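You operate a simulated robot arm through the tools that you are given. There is no shell and no other tool. Be economical: measure what you need, move in short steps, check, and stop when the job is done.

Carry out the task below with a simulated two-armed robot. There is one attempt and no reset: what you move stays moved.

Task
Put two of the tan discs from the hatch bench on the top of the blue trolley. Pick up the white roller from the top of the unload bench with one hand, pass it to the other hand and put it on the shelf of the unload bench. Open the pan lid. Any order will do.

It is judged by the outcome, as a careful person would: the job done as asked, and still so three seconds after it is handed in. It fails if anything else is knocked over, pushed out of place, dropped, spilled or broken. A push-on lid holds only when it is set on centred and level and pressed home; a screw cap is set on level and turned clockwise until tight.

Robot
Two 7-joint arms with two-finger parallel grippers on one trunk, on a base that drives. Base frame: it is fixed to the floor where the robot stands at the start and does not move with it; the origin is under the middle of the robot, x ahead of it, y to its left, z up; the surface under the hand at the start is at about z = 0.86. Units: m, degrees, N and s.
The left shoulder is at the start at [0.11, 0.169, 1.461], the right one opposite. With the tool pointing down near the work surface each hand reaches from about 0.42 to 0.74 m from the robot's upright axis, wherever it stands, measured 20 degrees to its own side. Places, roughly: pan lid [-6.4, -0.7, 0.9]; shelf of the unload bench [0.8, 10.2, 0.2]; top of the blue trolley [-1.6, 3.3, 0.8]; white roller [0.5, 11.75, 1]. Payload 1.57 kg a hand.
The TCP of each hand is the grasp point between the finger pads, 0.03 m short of the fingertips. In the tool frame z runs along the fingers and y along their closing line. The gripper opens to 0.08 m. The fingers are 0.017 m wide and 0.012 m thick; the gripper's body (0.04 by 0.082 m) begins 0.08 m behind the TCP.
Orientation is that of the tool frame in the base frame, as a unit quaternion [x, y, z, w]. With the fingers straight down and closing along the base's y, the tool's x points along the base's -x, its y along +y and its z along -z.

Tools
- The arms move only by the tool servo_tool. It takes "left_rows", "right_rows" or both (then of equal length, played together; a hand with none holds still); each is a list of rows, each a list of 3 entries, a list of its own where there are three numbers: the shift along the tool's x, y, z in cm, then the turn, a rotation vector about the tool's x, y, z in degrees, then the finger opening in cm, from 0 to 8. In form: [[[tx, ty, tz], [ax, ay, az], claw], ...]. A call has 1 to 10 rows; each row shifts and turns the commanded pose from where the row before left it, along the tool's axes as they then stand. A row lasts 0.2 s, in which the tool goes at most 0.05 m and 8.6 degrees; a call with a longer step from one row to the next is refused whole, and so is a gripper value outside its range. A pose out of reach is approached as far as the arm can. The call stops where the force on the tool passes 40 N (or 10 N more than at its start, if that is more) or the arm is blocked; 0.2 s more then pass. The fingers move at their own pace (about 0.072 m/s each) and stop on an object; they squeeze with about 38 N. The grip force told is the motor's: it shows also when the fingers shut on nothing. Time passes only in rows, and 0.2 s behind the last, so rows that do not move let the fingers close. It gives the time, the measured TCP pose, the force on the tool (base axes), the opening and the grip force at its end, in the units of the frame above (readings bear some noise), with the torque about the TCP (base axes, N m) and any sound that the robot's microphone picked up, and new pictures: "pictures" is both (left out), scene, wrist or none (wrist: the cameras of the hands that moved).
- Cameras (640 x 400 px; columns grow to the right, rows downward): "scene" is now at [0.1586, 0.0065, 1.6419]; the picture's right is [0.08, -1.00, 0.00], its down [-0.76, -0.06, -0.64] and it looks along [0.64, 0.05, -0.77] (base axes); focal length 287 px, centre (320, 200). "left" rides on the left gripper at [0.072, 0.007, -0.122] in its tool frame; the picture's right is [-0.09, 1.00, 0.00], its down [-0.84, -0.08, -0.54] and it looks along [-0.54, -0.05, 0.84] (tool axes); focal length 238 px, centre (320, 200). "right" rides on the right gripper at [0.072, -0.007, -0.122] in its tool frame; the picture's right is [0.09, 1.00, 0.00], its down [-0.84, 0.08, -0.54] and it looks along [-0.54, 0.05, 0.84] (tool axes); focal length 238 px, centre (320, 200). There is no depth. A picture from a camera that has moved, and an enlarged one, comes with that camera's place and axes in the base frame and with its lens.
- slide_trunk(by): slides the trunk up (or, below 0, down) by that many m; the arms and the scene camera ride with it, the base frame stays. It gives what a move gives, with no picture.
- base_move(legs): drives the robot by 1 to 6 legs, each [ahead, left, turn to the left] in m, m and degrees, along the robot's own axes; the way and the turn of a leg run together, so that a leg with both is an arc; at most 1.5 m and 180 degrees a leg. The arms and the cameras ride along, it lands a little off, and it stops where it bumps. It gives what a move gives, and a new picture of the scene camera.
- turn_head(pan, tilt): turns the head with the scene camera to pan (to the left, within 86 degrees either way) and tilt (down, from -29 to 69), counted from straight ahead of the robot. It gives what a move gives, and a new picture of the scene camera.
- close_up(camera, box): a new picture of the part [left, top, right, bottom] of that camera's present view, enlarged. No time passes.
- hand_in(): hands the job in; it is judged then, once.

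Work in short steps. Places have to be worked out from the pictures, the camera data and where the tool is seen: move nearer, look again, correct. Check each grasp and each placing, and mend what went wrong. You have 165 turns and 260 pictures in all, those below and enlarged ones among them. Open the grippers and draw the arms clear of the work before you hand the job in, unless the task says otherwise; then end with one line.

The tools are called after "Call:" by a JSON object that holds its "fn" and its "kwargs". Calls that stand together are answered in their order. servo_tool: Moves the arms, as the interface text tells. Its arguments: {"type":"object","properties":{"left_rows":{"type":"array"},"right_rows":{"type":"array"},"pictures":{"type":"string","enum":["both","scene","wrist","none"]}},"required":[]} The other tools are called the same way: slide_trunk (by) slides the trunk up or down; base_move (legs) drives the base; turn_head (pan, tilt) turns the head that bears the scene camera; close_up (camera, box) takes an enlarged picture of a part of a camera's view; hand_in () hands the job in.

At the start:

```text
time: 0.0
left_eef_pos: [0.5739, 0.4203, 1.0293]
left_orientation: [0.001, 1.0, 0.0, 0.0]
left_contact_force: [0.1, 0.0, -0.3]
left_ft_torque: [0.03, -0.02, 0.01]
left_width: 0.0801
left_finger_force: 0.1
right_eef_pos: [0.6973, -0.1458, 1.1598]
right_orientation: [0.0, 1.0, 0.001, 0.0]
right_contact_force: [0.8, -0.1, -0.2]
right_ft_torque: [0.01, 0.0, -0.03]
right_width: 0.0798
right_finger_force: 0.1
trunk travel left (down, up): [-0.775, 0.115]
robot x, y, heading: [0.0005, -0.0026, 0.1]
head pan, tilt: [4.6, 50.0]
```

scene: 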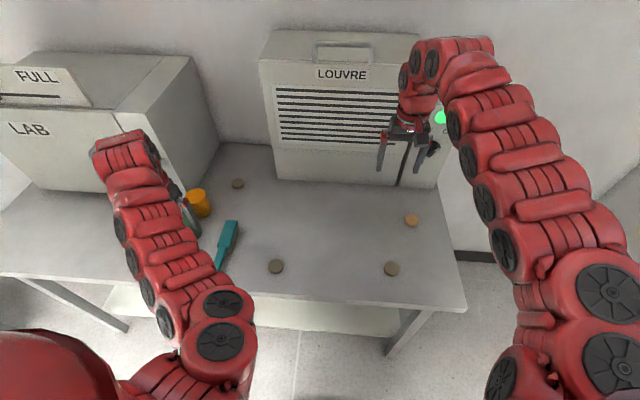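
right: 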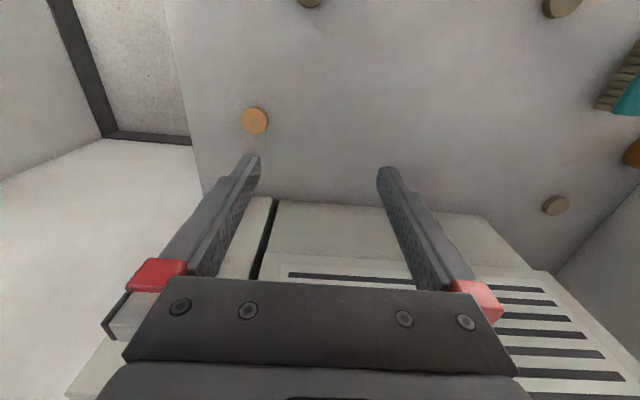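
left: 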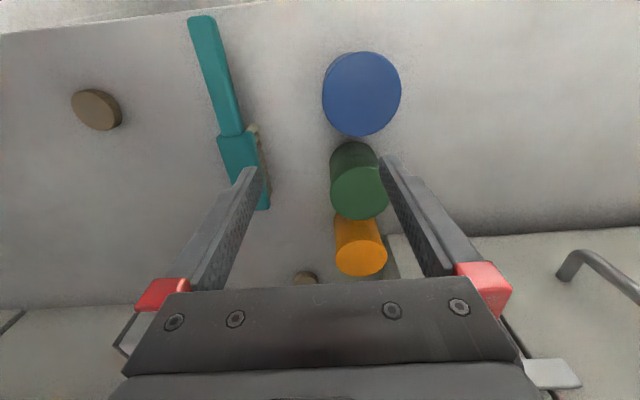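

I count four discs on the bench. I'll enlarge the view to tell their colours apart.

Call:
{"fn": "close_up", "kwargs": {"camera": "scene", "box": [220, 160, 440, 297]}}

Call:
{"fn": "close_up", "kwargs": {"camera": "right", "box": [180, 0, 640, 287]}}

```text
2.91 times, centred on (330, 228) of scene
camera zoom: at [0.1586, 0.0065, 1.6419], right [0.08, -1.0, 0.0], down [-0.76, -0.06, -0.64], along [0.64, 0.05, -0.77], focal length 836 px, centre (291, 117)
```

zoom: 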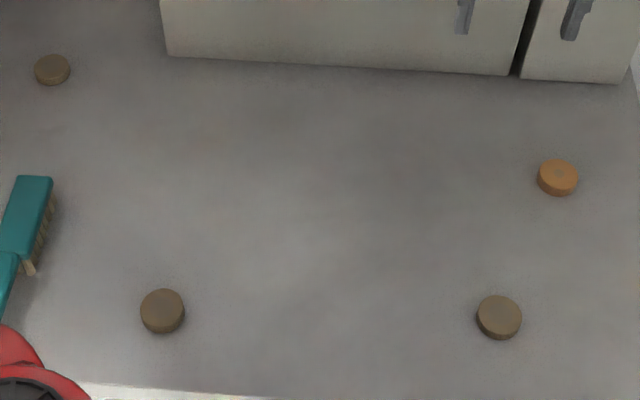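

```text
1.39 times, centred on (410, 144) of right
camera zoom: at [0.6241, -0.1518, 1.2825], right [-0.09, 1.0, 0.0], down [0.84, 0.08, 0.54], along [0.54, 0.05, -0.84], focal length 332 px, centre (195, 279)
```

zoom: 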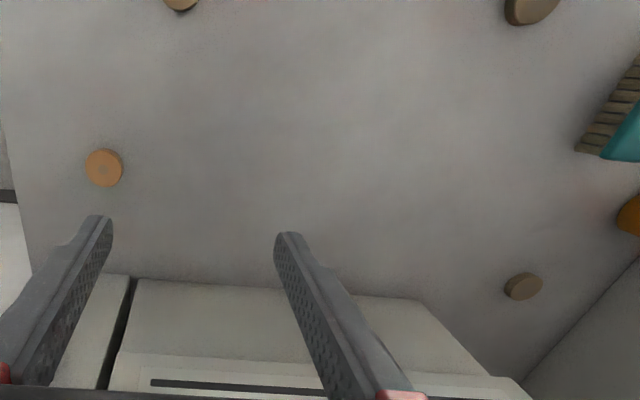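

Three discs are tan-brown and one is orange. Before picking I need to know whether this is the "hatch bench", so I'll look around.

Call:
{"fn": "turn_head", "kwargs": {"pan": 0, "tilt": 15}}

Call:
{"fn": "turn_head", "kwargs": {"pan": 75, "tilt": 15}}

Call:
{"fn": "turn_head", "kwargs": {"pan": -75, "tilt": 15}}

```text
time: 1.0
left_eef_pos: [0.5739, 0.4201, 1.0288]
left_orientation: [0.001, 1.0, 0.0, 0.0]
left_contact_force: [-0.4, 0.2, -0.1]
left_ft_torque: [-0.02, -0.01, 0.0]
left_width: 0.0801
left_finger_force: 0.0
right_eef_pos: [0.6959, -0.1453, 1.16]
right_orientation: [0.0, 1.0, 0.0, 0.001]
right_contact_force: [-0.5, 0.9, 0.9]
right_ft_torque: [0.0, 0.02, -0.01]
right_width: 0.0799
right_finger_force: 0.1
trunk travel left (down, up): [-0.775, 0.115]
robot x, y, heading: [0.0013, -0.003, -0.1]
head pan, tilt: [0.0, 15.0]
camera scene: at [0.1753, 0.0003, 1.6955], right [0.0, -1.0, 0.0], down [-0.26, 0.0, -0.97], along [0.97, 0.0, -0.26], focal length 287 px, centre (320, 200)
```

scene: 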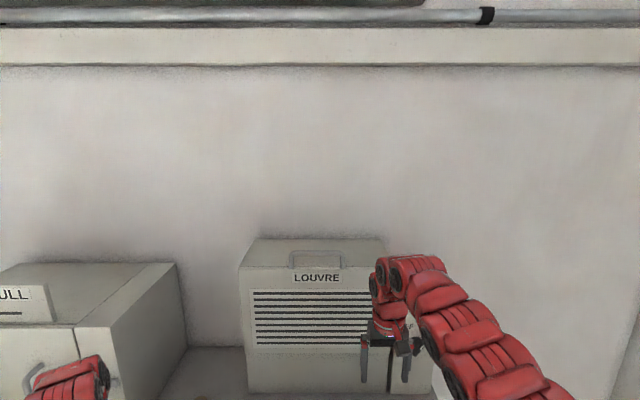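

```text
time: 2.5
left_eef_pos: [0.575, 0.4199, 1.0303]
left_orientation: [0.0, 1.0, 0.0, 0.001]
left_contact_force: [-0.4, 0.1, 0.0]
left_ft_torque: [-0.02, -0.02, 0.01]
left_width: 0.08
left_finger_force: 0.1
right_eef_pos: [0.6978, -0.1457, 1.1594]
right_orientation: [0.001, 1.0, 0.0, 0.0]
right_contact_force: [0.0, 0.0, 0.2]
right_ft_torque: [-0.04, 0.0, -0.02]
right_width: 0.0799
right_finger_force: 0.1
trunk travel left (down, up): [-0.775, 0.115]
robot x, y, heading: [-0.0028, 0.0021, 0.2]
head pan, tilt: [75.0, 15.0]
camera scene: at [0.1061, 0.0904, 1.6956], right [0.97, -0.26, 0.0], down [-0.07, -0.25, -0.97], along [0.25, 0.93, -0.26], focal length 287 px, centre (320, 200)
```

scene: 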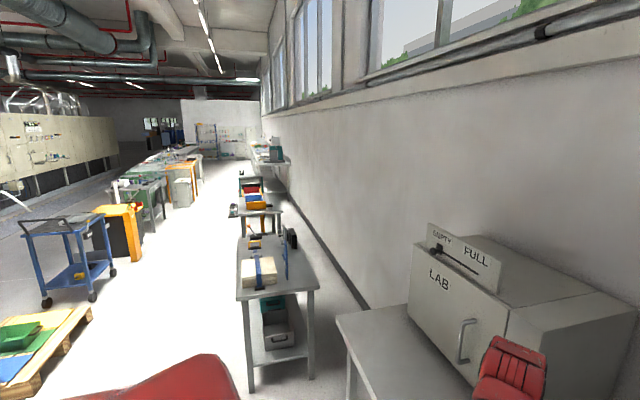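

```text
time: 4.8
left_eef_pos: [0.5734, 0.4215, 1.03]
left_orientation: [0.0, 1.0, 0.0, 0.0]
left_contact_force: [0.3, 0.1, -0.1]
left_ft_torque: [0.0, -0.03, 0.02]
left_width: 0.0801
left_finger_force: 0.2
right_eef_pos: [0.6961, -0.145, 1.1598]
right_orientation: [0.0, 1.0, 0.0, 0.001]
right_contact_force: [0.3, 0.3, 0.6]
right_ft_torque: [0.01, -0.02, -0.01]
right_width: 0.0799
right_finger_force: 0.0
trunk travel left (down, up): [-0.775, 0.115]
robot x, y, heading: [0.0008, -0.0, 0.3]
head pan, tilt: [-75.0, 15.0]
camera scene: at [0.1061, -0.09, 1.6956], right [-0.97, -0.26, 0.0], down [-0.07, 0.25, -0.97], along [0.25, -0.93, -0.26], focal length 287 px, centre (320, 200)
```

scene: 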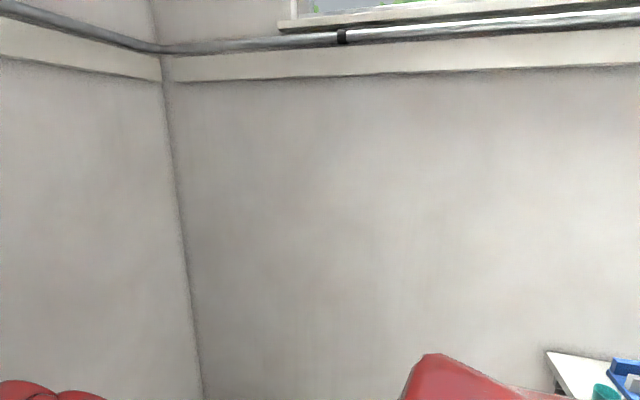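

The discs stand on the bench in front of me, so I take this to be the hatch bench. I'll send both hands above the two near tan discs (left about (0.545, 0.168), right about (0.566, -0.172)), lifting the left hand away from the bottles first.

Call:
{"fn": "servo_tool", "kwargs": {"left_rows": [[[0, 0, -4], [0, 0, 0], 8], [[0, -4.5, 0], [0, 0, 0], 8], [[0.7, -4.5, 0], [0, 0, 0], 8], [[0.7, -4.5, 0], [0, 0, 0], 8], [[0.7, -4.5, 0], [0, 0, 0], 8], [[0.8, -4, 0], [0, 0, 0], 8], [[0, -3.2, 0], [0, 0, 0], 8], [[0, 0, 1], [0, 0, 0], 8]], "right_rows": [[[3.5, -0.5, 0], [0, 0, 0], 8], [[3.5, -0.7, 0], [0, 0, 0], 8], [[3.5, -0.7, 0], [0, 0, 0], 8], [[2.6, -0.7, 0], [0, 0, 0], 8], [[0, 0, 4], [0, 0, 0], 8], [[0, 0, 4], [0, 0, 0], 8], [[0, 0, 0], [0, 0, 0], 8], [[0, 0, 0], [0, 0, 0], 8]], "pictures": "wrist"}}

Call:
{"fn": "turn_head", "kwargs": {"pan": 0, "tilt": 50}}

```text
time: 6.6
left_eef_pos: [0.5943, 0.1781, 0.9638]
left_orientation: [0.0, 1.0, -0.001, 0.0]
left_contact_force: [-0.3, -0.6, -0.6]
left_ft_torque: [-0.03, 0.02, 0.0]
left_width: 0.0799
left_finger_force: 0.1
left hand out of reach, approached as far as the arm can: row 1, 2, 3, 4, 5, 6
right_eef_pos: [0.6701, -0.1557, 1.0904]
right_orientation: [-0.001, 1.0, 0.0, 0.0]
right_contact_force: [0.9, -1.0, -0.8]
right_ft_torque: [0.01, 0.0, 0.05]
right_width: 0.0799
right_finger_force: 0.0
right hand out of reach, approached as far as the arm can: row 2, 3, 4, 5, 6
trunk travel left (down, up): [-0.775, 0.115]
robot x, y, heading: [-0.0002, -0.0006, -0.0]
head pan, tilt: [-75.0, 15.0]
camera right: at [0.5975, -0.1636, 1.2136], right [-0.09, 1.0, 0.0], down [0.84, 0.08, 0.54], along [0.54, 0.05, -0.84], focal length 238 px, centre (320, 200)
camera left: at [0.5212, 0.1839, 1.0853], right [0.09, 1.0, 0.0], down [0.84, -0.08, 0.54], along [0.54, -0.05, -0.84], focal length 238 px, centre (320, 200)
```

right: 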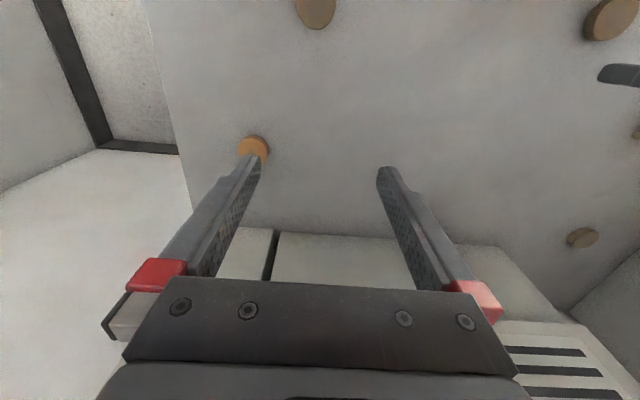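
left: 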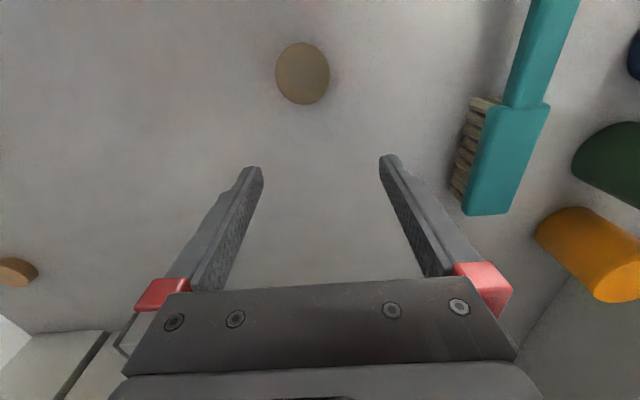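

```text
time: 8.1
left_eef_pos: [0.5937, 0.1771, 0.9635]
left_orientation: [-0.001, 1.0, 0.0, 0.001]
left_contact_force: [0.8, 0.3, 0.6]
left_ft_torque: [-0.03, 0.02, 0.0]
left_width: 0.0802
left_finger_force: 0.0
right_eef_pos: [0.6702, -0.1575, 1.0911]
right_orientation: [0.0, 1.0, 0.0, 0.0]
right_contact_force: [-1.1, 0.3, -0.1]
right_ft_torque: [0.04, -0.03, -0.03]
right_width: 0.0798
right_finger_force: 0.1
trunk travel left (down, up): [-0.775, 0.115]
robot x, y, heading: [-0.0025, 0.0011, -0.3]
head pan, tilt: [0.0, 50.0]
camera scene: at [0.1587, 0.0001, 1.6419], right [0.0, -1.0, 0.0], down [-0.77, 0.0, -0.64], along [0.64, 0.0, -0.77], focal length 287 px, centre (320, 200)
```

scene: 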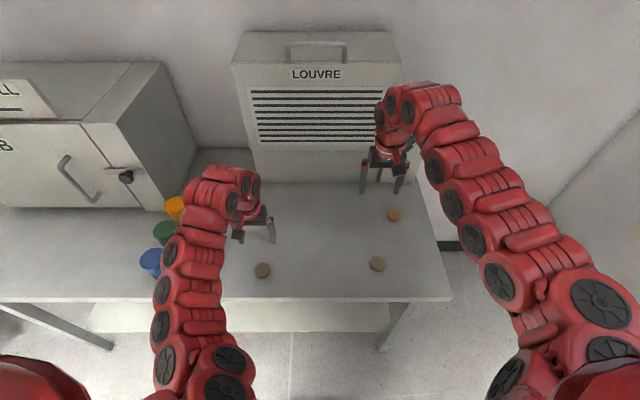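

The discs are at about left (0.537, 0.168) and right (0.564, -0.173). The arms could not fold in at the greater height, so I'll bring the right hand down before moving it back.

Call:
{"fn": "servo_tool", "kwargs": {"left_rows": [[[1, -0.2, 0], [0, 0, 0], 8], [[1, -0.3, 0], [0, 0, 0], 8], [[1, -0.4, 0], [0, 0, 0], 8], [[1, 0, 0], [0, 0, 0], 8], [[1, 0, 0], [0, 0, 0], 8], [[0.7, 0, 0], [0, 0, 0], 8]], "right_rows": [[[0, -0.4, 4], [0, 0, 0], 8], [[0, -0.4, 4], [0, 0, 0], 8], [[0, -0.3, 4], [0, 0, 0], 8], [[3.5, -0.3, 0.5], [0, 0, 0], 8], [[3.5, -0.2, 0.5], [0, 0, 0], 8], [[3.6, 0, 0], [0, 0, 0], 8]], "pictures": "wrist"}}

```text
time: 9.5
left_eef_pos: [0.5373, 0.1667, 0.9616]
left_orientation: [0.0, 1.0, -0.001, 0.001]
left_contact_force: [0.1, -0.4, -0.4]
left_ft_torque: [0.03, -0.02, -0.01]
left_width: 0.08
left_finger_force: 0.1
right_eef_pos: [0.6135, -0.1759, 0.9372]
right_orientation: [0.0, 1.0, 0.0, -0.001]
right_contact_force: [-0.3, -0.1, 0.5]
right_ft_torque: [0.0, 0.02, 0.02]
right_width: 0.0801
right_finger_force: 0.0
right hand out of reach, approached as far as the arm can: row 5, 6
trunk travel left (down, up): [-0.775, 0.115]
robot x, y, heading: [0.0003, 0.0001, 0.2]
head pan, tilt: [0.0, 50.0]
camera right: at [0.5403, -0.1824, 1.0606], right [-0.09, 1.0, 0.0], down [0.84, 0.08, 0.54], along [0.54, 0.05, -0.84], focal length 238 px, centre (320, 200)
camera left: at [0.4642, 0.1737, 1.0841], right [0.09, 1.0, 0.0], down [0.84, -0.08, 0.54], along [0.54, -0.05, -0.84], focal length 238 px, centre (320, 200)
```

right: 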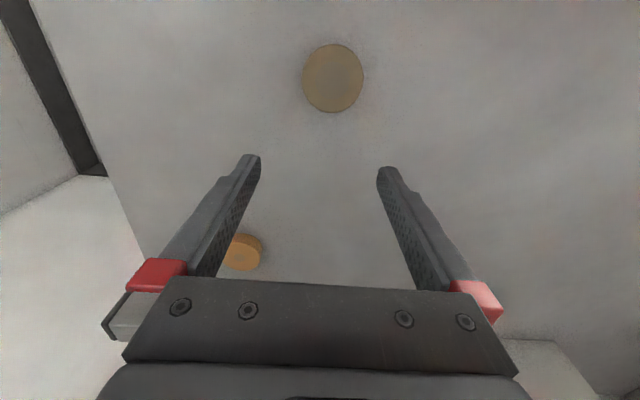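
left: 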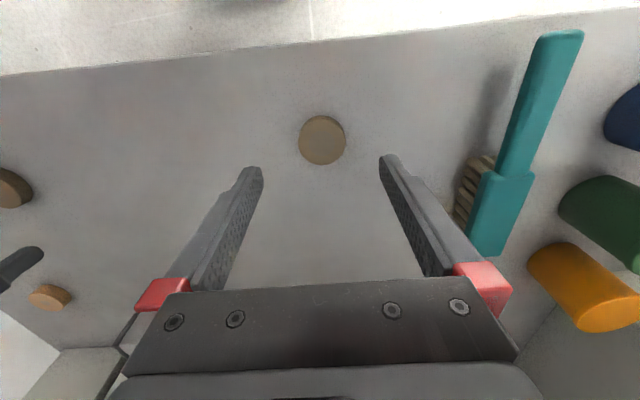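

Left is centred over its disc, so it goes down to z≈0.893. Right moves back 5.5 cm.

Call:
{"fn": "servo_tool", "kwargs": {"left_rows": [[[0.2, 0.2, 2], [0, 0, 0], 8], [[0, 0, 2], [0, 0, 0], 8], [[0, 0, 1.5], [0, 0, 0], 8], [[0, 0, 1.2], [0, 0, 0], 8]], "right_rows": [[[1.5, 0.1, 0], [0, 0, 0], 8], [[1.5, 0.1, 0], [0, 0, 0], 8], [[1.5, 0.2, 0], [0, 0, 0], 8], [[1, 0, 0], [0, 0, 0], 8]], "pictures": "wrist"}}

```text
time: 10.5
left_eef_pos: [0.536, 0.1704, 0.8961]
left_orientation: [0.001, 1.0, 0.0, 0.001]
left_contact_force: [0.4, -0.7, -0.2]
left_ft_torque: [-0.02, -0.01, 0.01]
left_width: 0.0799
left_finger_force: 0.1
right_eef_pos: [0.599, -0.1708, 0.9163]
right_orientation: [0.0, 1.0, 0.0, -0.001]
right_contact_force: [0.2, -0.1, -0.1]
right_ft_torque: [0.03, -0.03, -0.01]
right_width: 0.0801
right_finger_force: 0.0
right hand out of reach, approached as far as the arm can: row 1, 2, 3, 4
trunk travel left (down, up): [-0.775, 0.115]
robot x, y, heading: [0.0016, 0.0008, 0.1]
head pan, tilt: [0.0, 50.0]
camera right: at [0.5272, -0.1773, 1.039], right [-0.09, 1.0, 0.0], down [0.84, 0.08, 0.54], along [0.54, 0.05, -0.84], focal length 238 px, centre (320, 200)
camera left: at [0.4629, 0.177, 1.018], right [0.09, 1.0, 0.0], down [0.84, -0.08, 0.54], along [0.54, -0.05, -0.84], focal length 238 px, centre (320, 200)
```

right: 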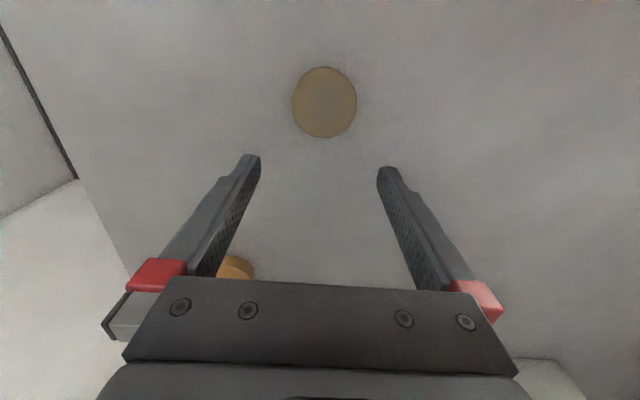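
left: 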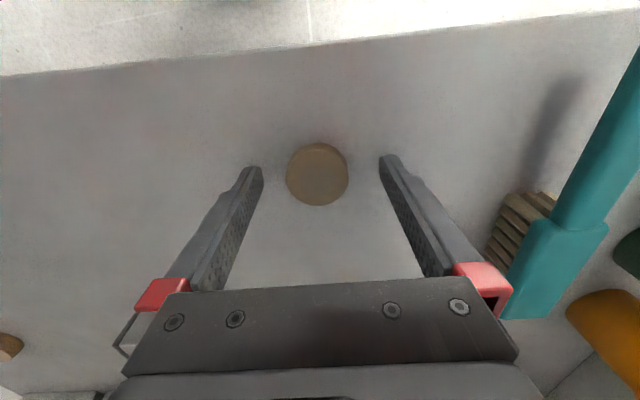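

The left hand straddles its disc. I'll go down 3 mm more and close.

Call:
{"fn": "servo_tool", "kwargs": {"left_rows": [[[0.1, 0, 0.3], [0, 0, 0], 8], [[0, 0, 0], [0, 0, 0], 3.5], [[0, 0, 0], [0, 0, 0], 3.5], [[0, 0, 0], [0, 0, 0], 3.5], [[0, 0, 0], [0, 0, 0], 3.5]], "pictures": "wrist"}}

```text
time: 11.7
left_eef_pos: [0.5345, 0.1704, 0.8941]
left_orientation: [-0.001, 1.0, 0.0, 0.0]
left_contact_force: [0.1, 0.3, 0.3]
left_ft_torque: [0.03, -0.03, 0.0]
left_width: 0.0414
left_finger_force: 38.4
right_eef_pos: [0.6003, -0.1709, 0.9172]
right_orientation: [0.001, 1.0, 0.001, 0.0]
right_contact_force: [-0.1, -0.6, 0.5]
right_ft_torque: [0.01, -0.01, -0.02]
right_width: 0.0799
right_finger_force: 0.0
trunk travel left (down, up): [-0.775, 0.115]
robot x, y, heading: [-0.0002, -0.0003, -0.0]
head pan, tilt: [0.0, 50.0]
camera left: at [0.4614, 0.1771, 1.0152], right [0.09, 1.0, 0.0], down [0.84, -0.08, 0.54], along [0.54, -0.05, -0.84], focal length 238 px, centre (320, 200)
```

left: 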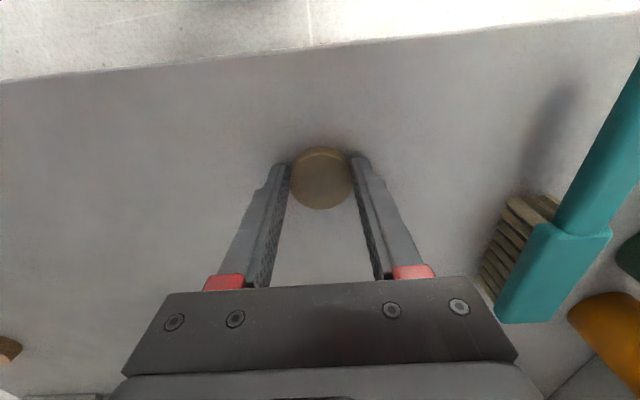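

The left disc is gripped at 41 mm. I'll raise the trunk 0.1 m to lift it, then back the base 5 cm so the right hand can reach its disc.

Call:
{"fn": "slide_trunk", "kwargs": {"by": 0.1}}

Call:
{"fn": "base_move", "kwargs": {"legs": [[-0.05, 0, 0]]}}

Call:
{"fn": "servo_tool", "kwargs": {"right_rows": [[[0, 0, 3], [0, 0, 0], 8], [[0, 0, 2], [0, 0, 0], 8]], "pictures": "wrist"}}

Call:
{"fn": "close_up", "kwargs": {"camera": "left", "box": [160, 100, 480, 300]}}

```text
time: 13.0
left_eef_pos: [0.5348, 0.1696, 0.9933]
left_orientation: [0.0, 1.0, 0.001, 0.0]
left_contact_force: [0.5, 0.4, -0.1]
left_ft_torque: [0.02, 0.03, 0.01]
left_width: 0.0414
left_finger_force: 37.6
right_eef_pos: [0.5995, -0.1712, 1.0167]
right_orientation: [0.0, 1.0, 0.0, -0.001]
right_contact_force: [-0.6, 0.5, -0.7]
right_ft_torque: [-0.01, 0.01, 0.01]
right_width: 0.08
right_finger_force: 0.1
trunk travel left (down, up): [-0.875, 0.015]
robot x, y, heading: [0.0001, -0.0009, -0.3]
head pan, tilt: [0.0, 50.0]
```

```text
time: 13.9
left_eef_pos: [0.4895, 0.1699, 0.9907]
left_orientation: [0.0, 1.0, 0.0, -0.002]
left_contact_force: [0.6, 0.0, -0.3]
left_ft_torque: [0.0, 0.08, 0.01]
left_width: 0.0413
left_finger_force: 38.3
right_eef_pos: [0.5536, -0.1708, 1.0123]
right_orientation: [0.0, 1.0, 0.0, -0.003]
right_contact_force: [0.9, 0.0, -1.2]
right_ft_torque: [0.05, 0.07, -0.03]
right_width: 0.0802
right_finger_force: 0.0
trunk travel left (down, up): [-0.875, 0.015]
robot x, y, heading: [-0.0494, 0.0003, -0.1]
head pan, tilt: [0.0, 50.0]
camera scene: at [0.1178, 0.0002, 1.741], right [0.0, -1.0, 0.0], down [-0.77, 0.0, -0.64], along [0.64, 0.0, -0.77], focal length 287 px, centre (320, 200)
```

scene: 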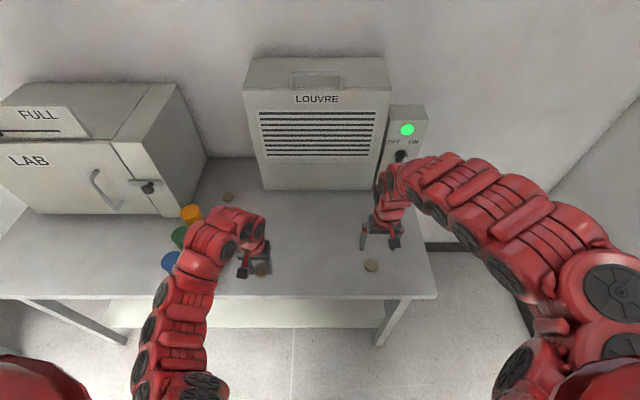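

```text
time: 14.6
left_eef_pos: [0.4878, 0.1706, 0.9919]
left_orientation: [0.0, 1.0, 0.0, 0.0]
left_contact_force: [0.6, 0.0, 0.2]
left_ft_torque: [0.0, 0.0, -0.01]
left_width: 0.0414
left_finger_force: 37.7
right_eef_pos: [0.5537, -0.1707, 0.9661]
right_orientation: [0.001, 1.0, 0.0, 0.0]
right_contact_force: [-0.1, 0.8, 0.0]
right_ft_torque: [0.02, 0.0, -0.03]
right_width: 0.08
right_finger_force: 0.2
trunk travel left (down, up): [-0.875, 0.015]
robot x, y, heading: [-0.0482, 0.0026, 0.0]
head pan, tilt: [0.0, 50.0]
camera right: at [0.4811, -0.1776, 1.0888], right [-0.09, 1.0, 0.0], down [0.84, 0.08, 0.54], along [0.54, 0.05, -0.84], focal length 238 px, centre (320, 200)
```

right: 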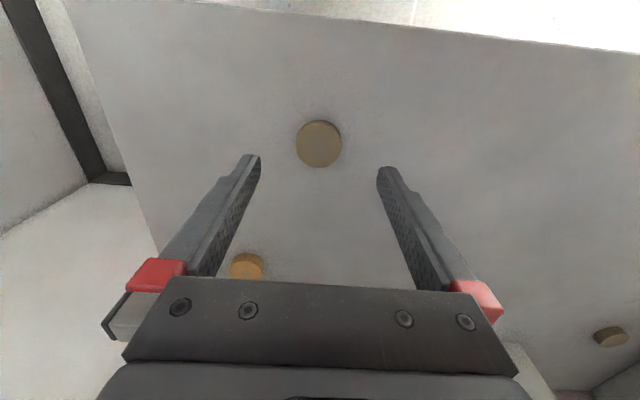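

```text
2.00 times, centred on (320, 200) of left
camera zoom: at [0.415, 0.1766, 1.1146], right [0.09, 1.0, 0.0], down [0.84, -0.08, 0.54], along [0.54, -0.05, -0.84], focal length 477 px, centre (320, 200)
```

zoom: 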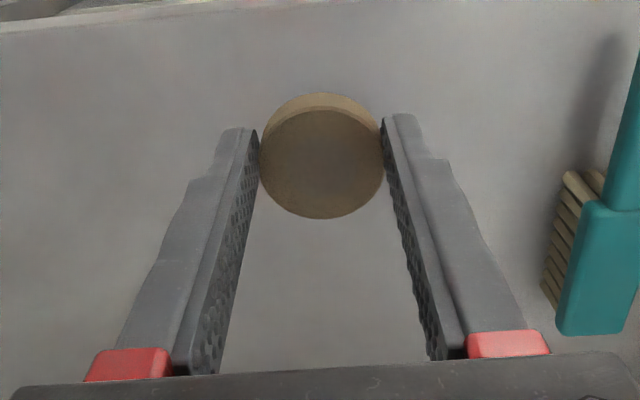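

The left disc is lifted. The right disc is at about (0.556, -0.172), so I go straight down and close.

Call:
{"fn": "servo_tool", "kwargs": {"right_rows": [[[-0.1, 0, 2.5], [0, 0, 0], 8], [[-0.1, 0, 2.5], [0, 0, 0], 8], [[0, 0, 1.5], [0, 0, 0], 8], [[0, 0, 0.7], [0, 0, 0], 8], [[0, 0, 0], [0, 0, 0], 8], [[0, 0, 0], [0, 0, 0], 3.5], [[0, 0, 0], [0, 0, 0], 3.5], [[0, 0, 0], [0, 0, 0], 3.5], [[0, 0, 0], [0, 0, 0], 3.5]], "pictures": "wrist"}}

```text
time: 16.6
left_eef_pos: [0.4855, 0.17, 0.9935]
left_orientation: [0.0, 1.0, 0.001, 0.0]
left_contact_force: [0.1, -0.6, -1.3]
left_ft_torque: [0.0, -0.03, 0.01]
left_width: 0.0413
left_finger_force: 37.5
right_eef_pos: [0.5526, -0.1698, 0.8947]
right_orientation: [0.001, 1.0, -0.001, 0.0]
right_contact_force: [0.2, -1.4, 3.2]
right_ft_torque: [-0.07, -0.02, -0.01]
right_width: 0.042
right_finger_force: 37.8
trunk travel left (down, up): [-0.875, 0.015]
robot x, y, heading: [-0.0488, -0.0001, 0.2]
head pan, tilt: [0.0, 50.0]
camera right: at [0.4805, -0.177, 1.018], right [-0.09, 1.0, 0.0], down [0.84, 0.08, 0.54], along [0.54, 0.05, -0.84], focal length 238 px, centre (320, 200)
```

right: 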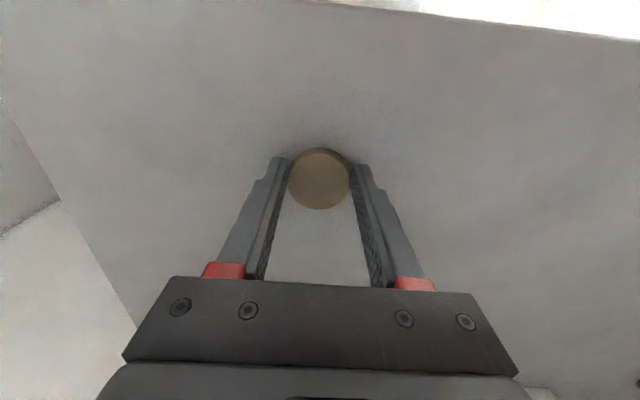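

Both discs are held. I'll lift the right one, then back away, turn left and look along the aisle toward the trolley.

Call:
{"fn": "servo_tool", "kwargs": {"right_rows": [[[0, 0, -3], [0, 0, 0], 3.5], [[0, 0, -3], [0, 0, 0], 3.5], [[0, 0, -3.5], [0, 0, 0], 3.5]], "pictures": "wrist"}}

Call:
{"fn": "turn_head", "kwargs": {"pan": 0, "tilt": 25}}

Call:
{"fn": "base_move", "kwargs": {"legs": [[-0.5, 0, 0], [0, 0, 90]]}}

```text
time: 17.4
left_eef_pos: [0.4853, 0.1697, 0.9936]
left_orientation: [0.0, 1.0, 0.0, 0.001]
left_contact_force: [-1.4, -1.0, -0.4]
left_ft_torque: [-0.01, -0.01, 0.02]
left_width: 0.0415
left_finger_force: 37.9
right_eef_pos: [0.5528, -0.1702, 0.9902]
right_orientation: [0.0, 1.0, 0.0, -0.001]
right_contact_force: [-0.5, -0.1, -0.3]
right_ft_torque: [0.02, -0.02, -0.01]
right_width: 0.0421
right_finger_force: 38.4
trunk travel left (down, up): [-0.875, 0.015]
robot x, y, heading: [-0.0467, 0.0013, -0.2]
head pan, tilt: [0.0, 50.0]
camera right: at [0.4805, -0.1772, 1.1129], right [-0.09, 1.0, 0.0], down [0.84, 0.08, 0.54], along [0.54, 0.05, -0.84], focal length 238 px, centre (320, 200)
```

right: 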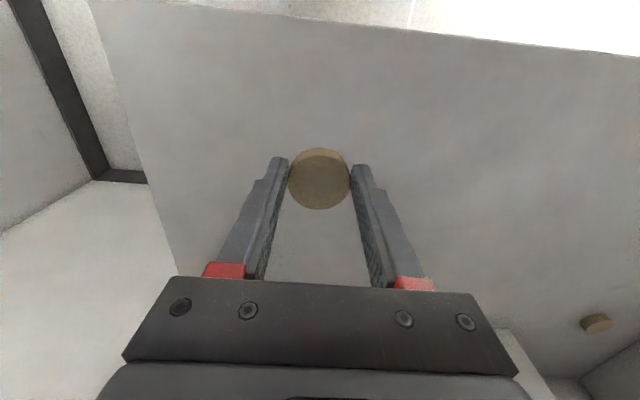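

```text
time: 18.2
left_eef_pos: [0.4859, 0.1701, 0.9941]
left_orientation: [0.0, 1.0, -0.001, 0.0]
left_contact_force: [-0.5, 0.4, 0.0]
left_ft_torque: [0.02, 0.03, -0.01]
left_width: 0.0412
left_finger_force: 38.5
right_eef_pos: [0.5539, -0.1717, 0.9886]
right_orientation: [0.0, 1.0, -0.001, -0.001]
right_contact_force: [-0.1, -0.1, -0.4]
right_ft_torque: [-0.01, 0.01, 0.01]
right_width: 0.0422
right_finger_force: 37.9
trunk travel left (down, up): [-0.875, 0.015]
robot x, y, heading: [-0.0462, 0.0006, -0.0]
head pan, tilt: [0.0, 25.0]
camera scene: at [0.1259, 0.0003, 1.7792], right [0.0, -1.0, 0.0], down [-0.42, 0.0, -0.91], along [0.91, 0.0, -0.42], focal length 287 px, centre (320, 200)
```

scene: 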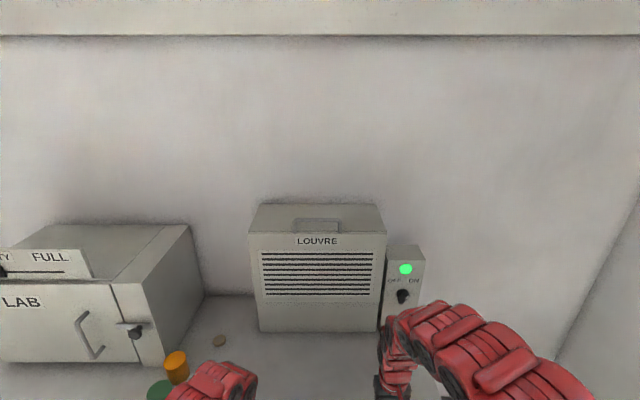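

```text
time: 25.0
left_eef_pos: [-0.7176, 0.5349, 0.9926]
left_orientation: [0.707, -0.707, 0.0, 0.0]
left_contact_force: [0.6, 0.1, -0.1]
left_ft_torque: [0.01, 0.02, 0.01]
left_width: 0.0414
left_finger_force: 38.1
right_eef_pos: [-0.3773, 0.6033, 0.9889]
right_orientation: [-0.707, 0.707, -0.001, -0.001]
right_contact_force: [0.4, 0.4, -1.0]
right_ft_torque: [0.01, -0.01, 0.02]
right_width: 0.0421
right_finger_force: 38.4
trunk travel left (down, up): [-0.875, 0.015]
robot x, y, heading: [-0.5476, 0.0019, 90.0]
head pan, tilt: [0.0, 25.0]
camera scene: at [-0.545, 0.1734, 1.7793], right [1.0, 0.0, 0.0], down [0.0, -0.42, -0.91], along [0.0, 0.91, -0.42], focal length 287 px, centre (320, 200)
```

scene: 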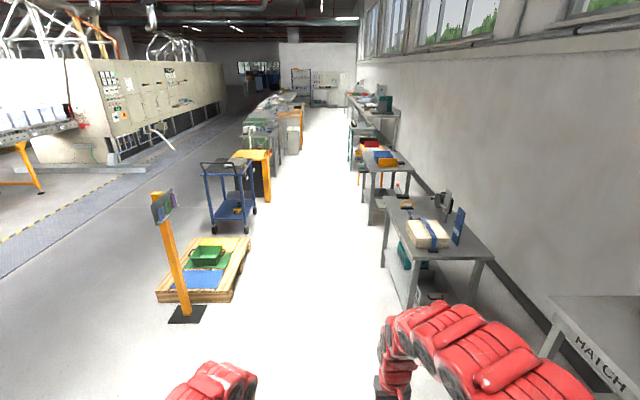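

The bench is labelled "HATCH", so it is the right one. The aisle is clear between x≈-1.34 and 0.05; I'll drive ahead 3.2 m and look left at the trolley.

Call:
{"fn": "base_move", "kwargs": {"legs": [[1.5, 0, 0], [1.5, 0, 0], [0.35, 0, 0]]}}

Call:
{"fn": "turn_head", "kwargs": {"pan": 75, "tilt": 40}}

```text
time: 41.4
left_eef_pos: [-0.7196, 3.897, 0.9932]
left_orientation: [-0.704, 0.71, 0.0, 0.0]
left_contact_force: [0.0, -0.1, -0.2]
left_ft_torque: [-0.03, -0.02, -0.04]
left_width: 0.0414
left_finger_force: 38.3
right_eef_pos: [-0.3794, 3.9626, 0.9895]
right_orientation: [-0.705, 0.71, 0.0, 0.0]
right_contact_force: [0.2, 1.2, -0.8]
right_ft_torque: [-0.06, 0.0, 0.0]
right_width: 0.042
right_finger_force: 38.0
trunk travel left (down, up): [-0.875, 0.015]
robot x, y, heading: [-0.5523, 3.3617, 89.7]
head pan, tilt: [0.0, 25.0]
camera scene: at [-0.55, 3.5335, 1.7795], right [1.0, -0.01, 0.0], down [0.0, -0.42, -0.91], along [0.01, 0.91, -0.42], focal length 287 px, centre (320, 200)
```

scene: 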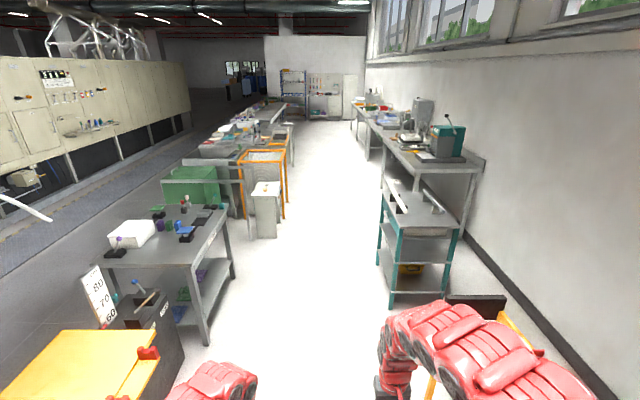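

```text
time: 42.9
left_eef_pos: [-0.7181, 3.8973, 0.9937]
left_orientation: [-0.705, 0.71, 0.0, 0.0]
left_contact_force: [0.5, 0.4, -0.8]
left_ft_torque: [0.0, -0.03, 0.01]
left_width: 0.0416
left_finger_force: 38.0
right_eef_pos: [-0.3786, 3.9629, 0.9889]
right_orientation: [-0.705, 0.709, -0.002, -0.001]
right_contact_force: [0.5, -0.4, -0.5]
right_ft_torque: [0.03, 0.03, 0.03]
right_width: 0.0417
right_finger_force: 37.9
trunk travel left (down, up): [-0.875, 0.015]
robot x, y, heading: [-0.555, 3.3646, 89.4]
head pan, tilt: [75.0, 40.0]
camera scene: at [-0.6325, 3.465, 1.7561], right [0.27, 0.96, 0.0], down [0.62, -0.17, -0.77], along [-0.74, 0.2, -0.64], focal length 287 px, centre (320, 200)
```

scene: 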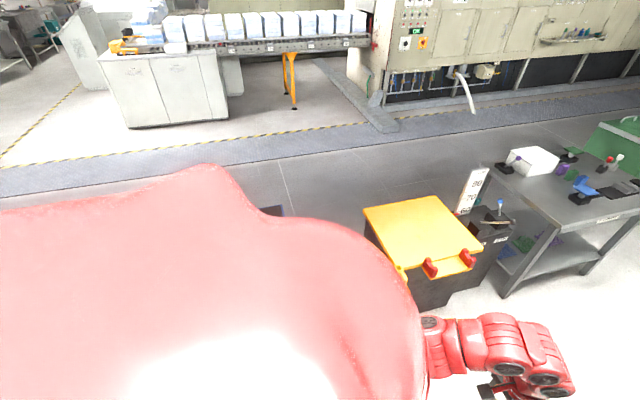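

The trolley is hidden behind the left shoulder. The sweep is clear, so I'll turn left 90° in place to face it.

Call:
{"fn": "turn_head", "kwargs": {"pan": 0, "tilt": 40}}

Call:
{"fn": "base_move", "kwargs": {"legs": [[0, 0, 90]]}}

```text
time: 44.3
left_eef_pos: [-0.7192, 3.8976, 0.994]
left_orientation: [-0.705, 0.71, 0.0, 0.0]
left_contact_force: [-0.1, -0.3, -0.1]
left_ft_torque: [0.06, 0.02, 0.0]
left_width: 0.0409
left_finger_force: 38.0
right_eef_pos: [-0.3785, 3.9619, 0.9886]
right_orientation: [-0.704, 0.71, -0.001, 0.0]
right_contact_force: [0.3, -0.1, -0.5]
right_ft_torque: [-0.01, -0.01, 0.02]
right_width: 0.0418
right_finger_force: 37.9
trunk travel left (down, up): [-0.875, 0.015]
robot x, y, heading: [-0.5541, 3.3646, 89.6]
head pan, tilt: [0.0, 40.0]
camera scene: at [-0.5501, 3.5276, 1.756], right [1.0, -0.01, 0.0], down [0.0, -0.64, -0.77], along [0.0, 0.77, -0.64], focal length 287 px, centre (320, 200)
```

scene: 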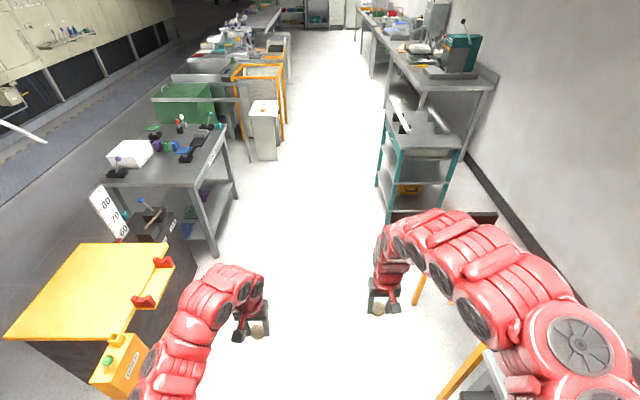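

```text
time: 48.6
left_eef_pos: [-1.0869, 3.1914, 0.9939]
left_orientation: [1.0, 0.001, 0.0, 0.0]
left_contact_force: [0.2, 0.1, -0.1]
left_ft_torque: [-0.05, 0.04, 0.0]
left_width: 0.0412
left_finger_force: 37.8
right_eef_pos: [-1.1555, 3.5317, 0.9882]
right_orientation: [1.0, 0.001, 0.001, 0.0]
right_contact_force: [0.2, 0.2, -0.7]
right_ft_torque: [-0.01, 0.01, 0.01]
right_width: 0.0414
right_finger_force: 38.3
trunk travel left (down, up): [-0.875, 0.015]
robot x, y, heading: [-0.5531, 3.3625, -180.1]
head pan, tilt: [0.0, 40.0]
camera scene: at [-0.7166, 3.362, 1.756], right [0.0, 1.0, 0.0], down [0.64, 0.0, -0.77], along [-0.77, 0.0, -0.64], focal length 287 px, centre (320, 200)
```

scene: 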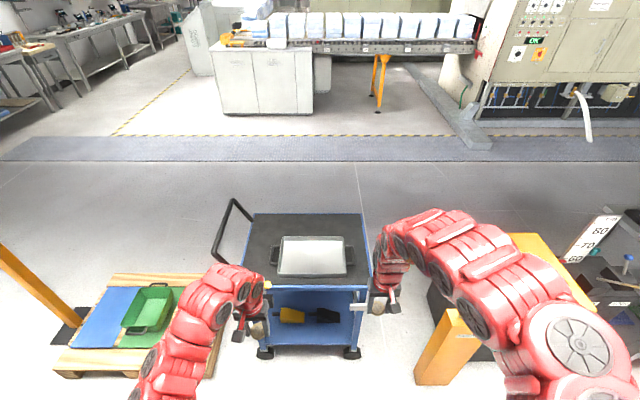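

The trolley's top carries a tray. I'll zoom in to find the free space.

Call:
{"fn": "close_up", "kwargs": {"camera": "scene", "box": [200, 185, 400, 310]}}

```text
3.20 times, centred on (300, 248) of scene
camera zoom: at [-0.7166, 3.362, 1.756], right [0.0, 1.0, 0.0], down [0.64, 0.0, -0.77], along [-0.77, 0.0, -0.64], focal length 919 px, centre (384, 48)
```

zoom: 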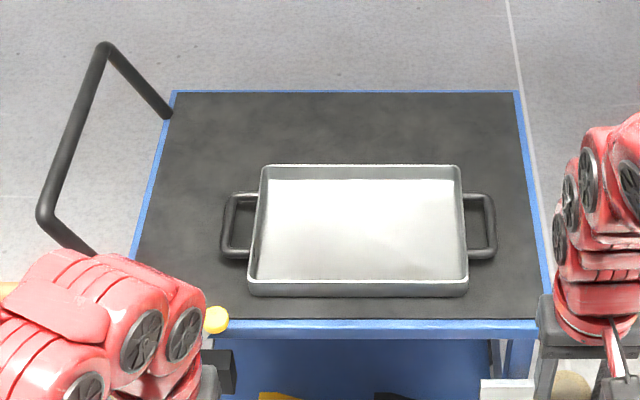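

The far strip (x≈-1.57 to -1.76) is free. I'll drive 0.42 m closer so both hands can reach over the tray.

Call:
{"fn": "base_move", "kwargs": {"legs": [[0.42, 0, 0]]}}

```text
time: 51.1
left_eef_pos: [-1.5058, 3.1883, 0.993]
left_orientation: [1.0, 0.001, -0.001, -0.001]
left_contact_force: [-0.1, 0.8, -1.1]
left_ft_torque: [0.01, 0.03, -0.02]
left_width: 0.0411
left_finger_force: 38.0
right_eef_pos: [-1.5756, 3.5293, 0.9904]
right_orientation: [1.0, 0.001, 0.0, 0.0]
right_contact_force: [-0.5, -0.9, 0.2]
right_ft_torque: [0.01, 0.0, 0.03]
right_width: 0.0411
right_finger_force: 38.3
trunk travel left (down, up): [-0.875, 0.015]
robot x, y, heading: [-0.9736, 3.3632, -180.1]
head pan, tilt: [0.0, 40.0]
camera scene: at [-1.1358, 3.3607, 1.7562], right [0.0, 1.0, 0.0], down [0.64, 0.0, -0.77], along [-0.77, 0.0, -0.64], focal length 287 px, centre (320, 200)
```

scene: 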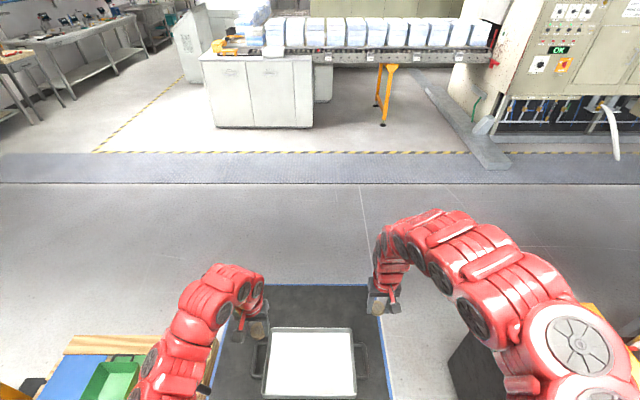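

Re-measured: the far edge is at x≈-1.77 and the tray's far rim at -1.59. I'll move the left hand over (-1.66, 3.13) and the right over (-1.67, 3.46).

Call:
{"fn": "servo_tool", "kwargs": {"left_rows": [[[-3.5, 1.2, 0], [0, 0, 0], 3.5], [[-3.5, 1.2, 0], [0, 0, 0], 3.5], [[-3.5, 1.2, 0], [0, 0, 0], 3.5], [[-3, 1.2, 0], [0, 0, 0], 3.5], [[-2, 1, 0], [0, 0, 0], 3.5]], "right_rows": [[[-2, 1.5, 0], [0, 0, 0], 3.5], [[-2, 1.5, 0], [0, 0, 0], 3.5], [[-2, 1.5, 0], [0, 0, 0], 3.5], [[-2, 1.5, 0], [0, 0, 0], 3.5], [[-1.4, 0.9, 0], [0, 0, 0], 3.5]], "pictures": "none"}}

Call:
{"fn": "slide_trunk", "kwargs": {"by": -0.1}}

Call:
{"fn": "servo_tool", "kwargs": {"left_rows": [[[0, 0, 0], [0, 0, 0], 3.5]], "right_rows": [[[0, 0, 0], [0, 0, 0], 3.5]], "pictures": "both"}}

```text
time: 52.4
left_eef_pos: [-1.6619, 3.1308, 0.9934]
left_orientation: [1.0, 0.0, 0.0, 0.0]
left_contact_force: [-0.3, 0.9, -0.7]
left_ft_torque: [0.03, -0.01, 0.0]
left_width: 0.0413
left_finger_force: 37.8
right_eef_pos: [-1.6658, 3.461, 0.9917]
right_orientation: [1.0, 0.001, 0.0, -0.001]
right_contact_force: [0.2, -0.2, 0.1]
right_ft_torque: [-0.01, -0.01, 0.01]
right_width: 0.0411
right_finger_force: 38.7
right hand out of reach, approached as far as the arm can: row 5
trunk travel left (down, up): [-0.875, 0.015]
robot x, y, heading: [-0.9758, 3.3643, -180.0]
head pan, tilt: [0.0, 40.0]
```

```text
time: 53.7
left_eef_pos: [-1.6626, 3.1294, 0.8945]
left_orientation: [1.0, 0.001, -0.001, 0.0]
left_contact_force: [0.0, 0.3, -1.0]
left_ft_torque: [0.0, -0.01, 0.0]
left_width: 0.0411
left_finger_force: 37.8
right_eef_pos: [-1.6649, 3.46, 0.8912]
right_orientation: [1.0, 0.001, 0.0, 0.0]
right_contact_force: [-0.3, 0.5, -0.2]
right_ft_torque: [0.01, 0.02, -0.01]
right_width: 0.0409
right_finger_force: 38.3
trunk travel left (down, up): [-0.775, 0.115]
robot x, y, heading: [-0.9726, 3.3613, -179.8]
head pan, tilt: [0.0, 40.0]
```

```text
time: 54.1
left_eef_pos: [-1.6629, 3.1308, 0.8943]
left_orientation: [1.0, 0.001, 0.0, 0.0]
left_contact_force: [-1.3, 0.5, -0.5]
left_ft_torque: [0.02, -0.04, 0.0]
left_width: 0.0412
left_finger_force: 37.9
right_eef_pos: [-1.6649, 3.4615, 0.8912]
right_orientation: [1.0, 0.002, 0.001, 0.0]
right_contact_force: [-0.4, -0.3, -0.8]
right_ft_torque: [0.01, -0.01, -0.01]
right_width: 0.0409
right_finger_force: 37.8
trunk travel left (down, up): [-0.775, 0.115]
robot x, y, heading: [-0.9746, 3.3603, -180.0]
head pan, tilt: [0.0, 40.0]
camera scene: at [-1.1373, 3.3607, 1.656], right [0.0, 1.0, 0.0], down [0.64, 0.0, -0.77], along [-0.77, 0.0, -0.64], focal length 287 px, centre (320, 200)
camera right: at [-1.5943, 3.4677, 1.0137], right [0.09, -1.0, 0.0], down [-0.84, -0.08, 0.54], along [-0.54, -0.05, -0.84], focal length 238 px, centre (320, 200)
camera left: at [-1.5907, 3.1236, 1.0157], right [-0.09, -1.0, 0.0], down [-0.84, 0.08, 0.54], along [-0.54, 0.05, -0.84], focal length 238 px, centre (320, 200)
```

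scene: 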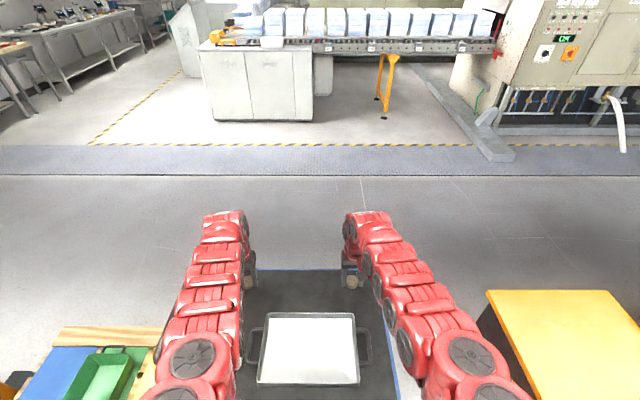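
right: 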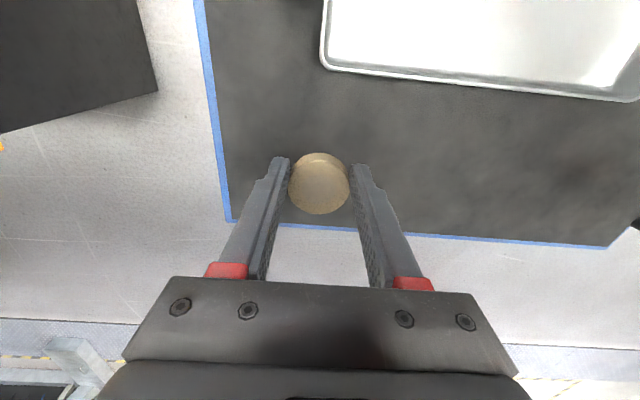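
left: 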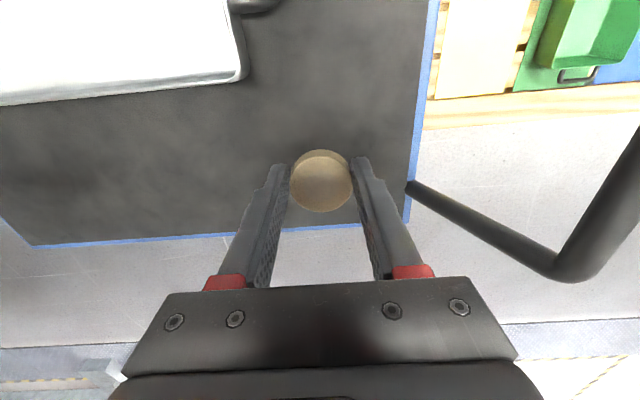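

Both hands are over clear surface, with the handle just off to the left hand's side. I'll lower both 4.5 cm, then go on gently.

Call:
{"fn": "servo_tool", "kwargs": {"left_rows": [[[0, 0, 2], [0, 0, 0], 3.5], [[0, 0, 1.5], [0, 0, 0], 3.5], [[0, 0, 1], [0, 0, 0], 3.5], [[0, 0, 0.4], [0, 0, 0], 3.5]], "right_rows": [[[0, 0, 1.8], [0, 0, 0], 3.5], [[0, 0, 1.4], [0, 0, 0], 3.5], [[0, 0, 1], [0, 0, 0], 3.5], [[0, 0, 0.4], [0, 0, 0], 3.5]], "pictures": "wrist"}}

```text
time: 55.1
left_eef_pos: [-1.6582, 3.129, 0.8639]
left_orientation: [1.0, 0.002, -0.002, 0.0]
left_contact_force: [0.4, -1.2, -0.4]
left_ft_torque: [-0.01, 0.0, 0.03]
left_width: 0.0413
left_finger_force: 38.2
left hand out of reach, approached as far as the arm can: row 2, 3
right_eef_pos: [-1.6494, 3.4619, 0.8506]
right_orientation: [1.0, 0.002, 0.001, 0.0]
right_contact_force: [0.5, -0.1, -0.7]
right_ft_torque: [0.01, 0.02, 0.03]
right_width: 0.0407
right_finger_force: 37.9
right hand out of reach, approached as far as the arm can: row 1, 2, 3
trunk travel left (down, up): [-0.775, 0.115]
robot x, y, heading: [-0.9756, 3.365, -179.7]
head pan, tilt: [0.0, 40.0]
camera right: at [-1.5787, 3.4692, 0.9735], right [0.09, -1.0, 0.0], down [-0.84, -0.08, 0.54], along [-0.54, -0.05, -0.84], focal length 238 px, centre (320, 200)
camera left: at [-1.5877, 3.1229, 0.9857], right [-0.09, -1.0, 0.0], down [-0.84, 0.07, 0.54], along [-0.54, 0.05, -0.84], focal length 238 px, centre (320, 200)
```

right: 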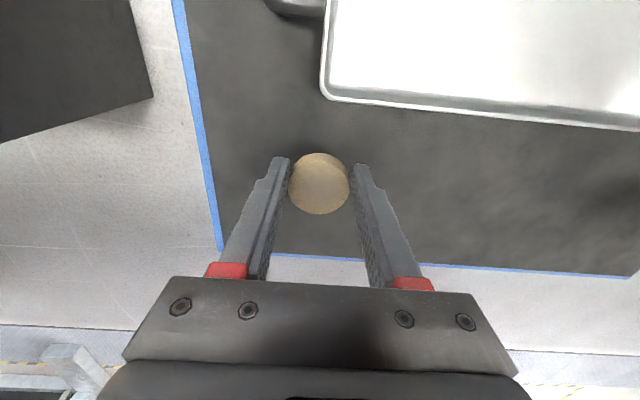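
left: 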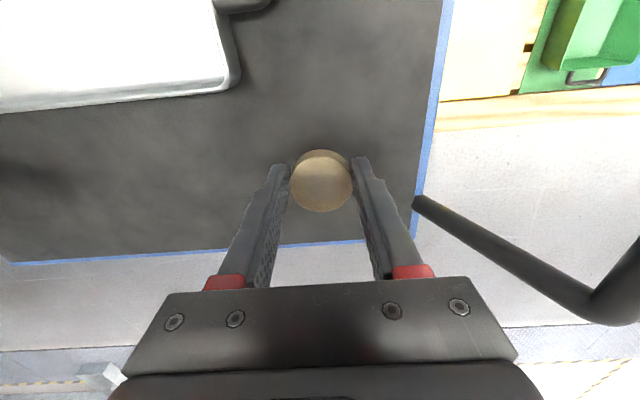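

The arms are at their reach limit going down, so the trunk will do the rest: 1 cm, watching the force.

Call:
{"fn": "slide_trunk", "kwargs": {"by": -0.01}}

Call:
{"fn": "close_up", "kwargs": {"camera": "right", "box": [200, 100, 440, 250]}}

```text
time: 55.7
left_eef_pos: [-1.6584, 3.13, 0.854]
left_orientation: [1.0, 0.002, 0.0, 0.0]
left_contact_force: [0.0, -0.3, -0.1]
left_ft_torque: [-0.01, -0.03, -0.04]
left_width: 0.0413
left_finger_force: 37.8
right_eef_pos: [-1.6492, 3.4632, 0.8414]
right_orientation: [1.0, 0.002, 0.0, 0.0]
right_contact_force: [-0.5, 0.8, -0.3]
right_ft_torque: [-0.04, 0.0, -0.01]
right_width: 0.0408
right_finger_force: 37.9
trunk travel left (down, up): [-0.765, 0.125]
robot x, y, heading: [-0.9754, 3.3605, -180.0]
head pan, tilt: [0.0, 40.0]
```

```text
2.67 times, centred on (320, 175) of right
camera zoom: at [-1.5784, 3.4699, 0.9633], right [0.1, -1.0, 0.0], down [-0.84, -0.08, 0.54], along [-0.54, -0.05, -0.84], focal length 636 px, centre (320, 267)
```

zoom: 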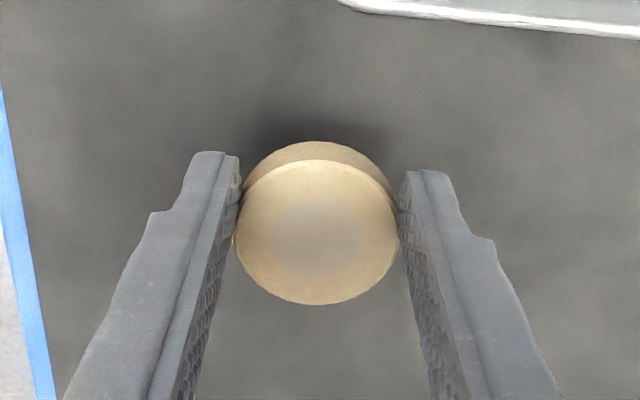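

The disc's shadow is close, but there is no contact yet. I'll lower another 6 mm.

Call:
{"fn": "slide_trunk", "kwargs": {"by": -0.006}}

```text
time: 56.2
left_eef_pos: [-1.6585, 3.1315, 0.8486]
left_orientation: [1.0, 0.001, 0.0, 0.0]
left_contact_force: [0.5, 0.4, -0.9]
left_ft_torque: [0.0, 0.01, 0.0]
left_width: 0.0411
left_finger_force: 37.6
right_eef_pos: [-1.6491, 3.4631, 0.8354]
right_orientation: [1.0, 0.002, 0.001, -0.001]
right_contact_force: [-0.5, 0.0, 0.5]
right_ft_torque: [0.03, 0.02, 0.01]
right_width: 0.0408
right_finger_force: 37.9
trunk travel left (down, up): [-0.759, 0.131]
robot x, y, heading: [-0.9717, 3.3625, -179.5]
head pan, tilt: [0.0, 40.0]
```

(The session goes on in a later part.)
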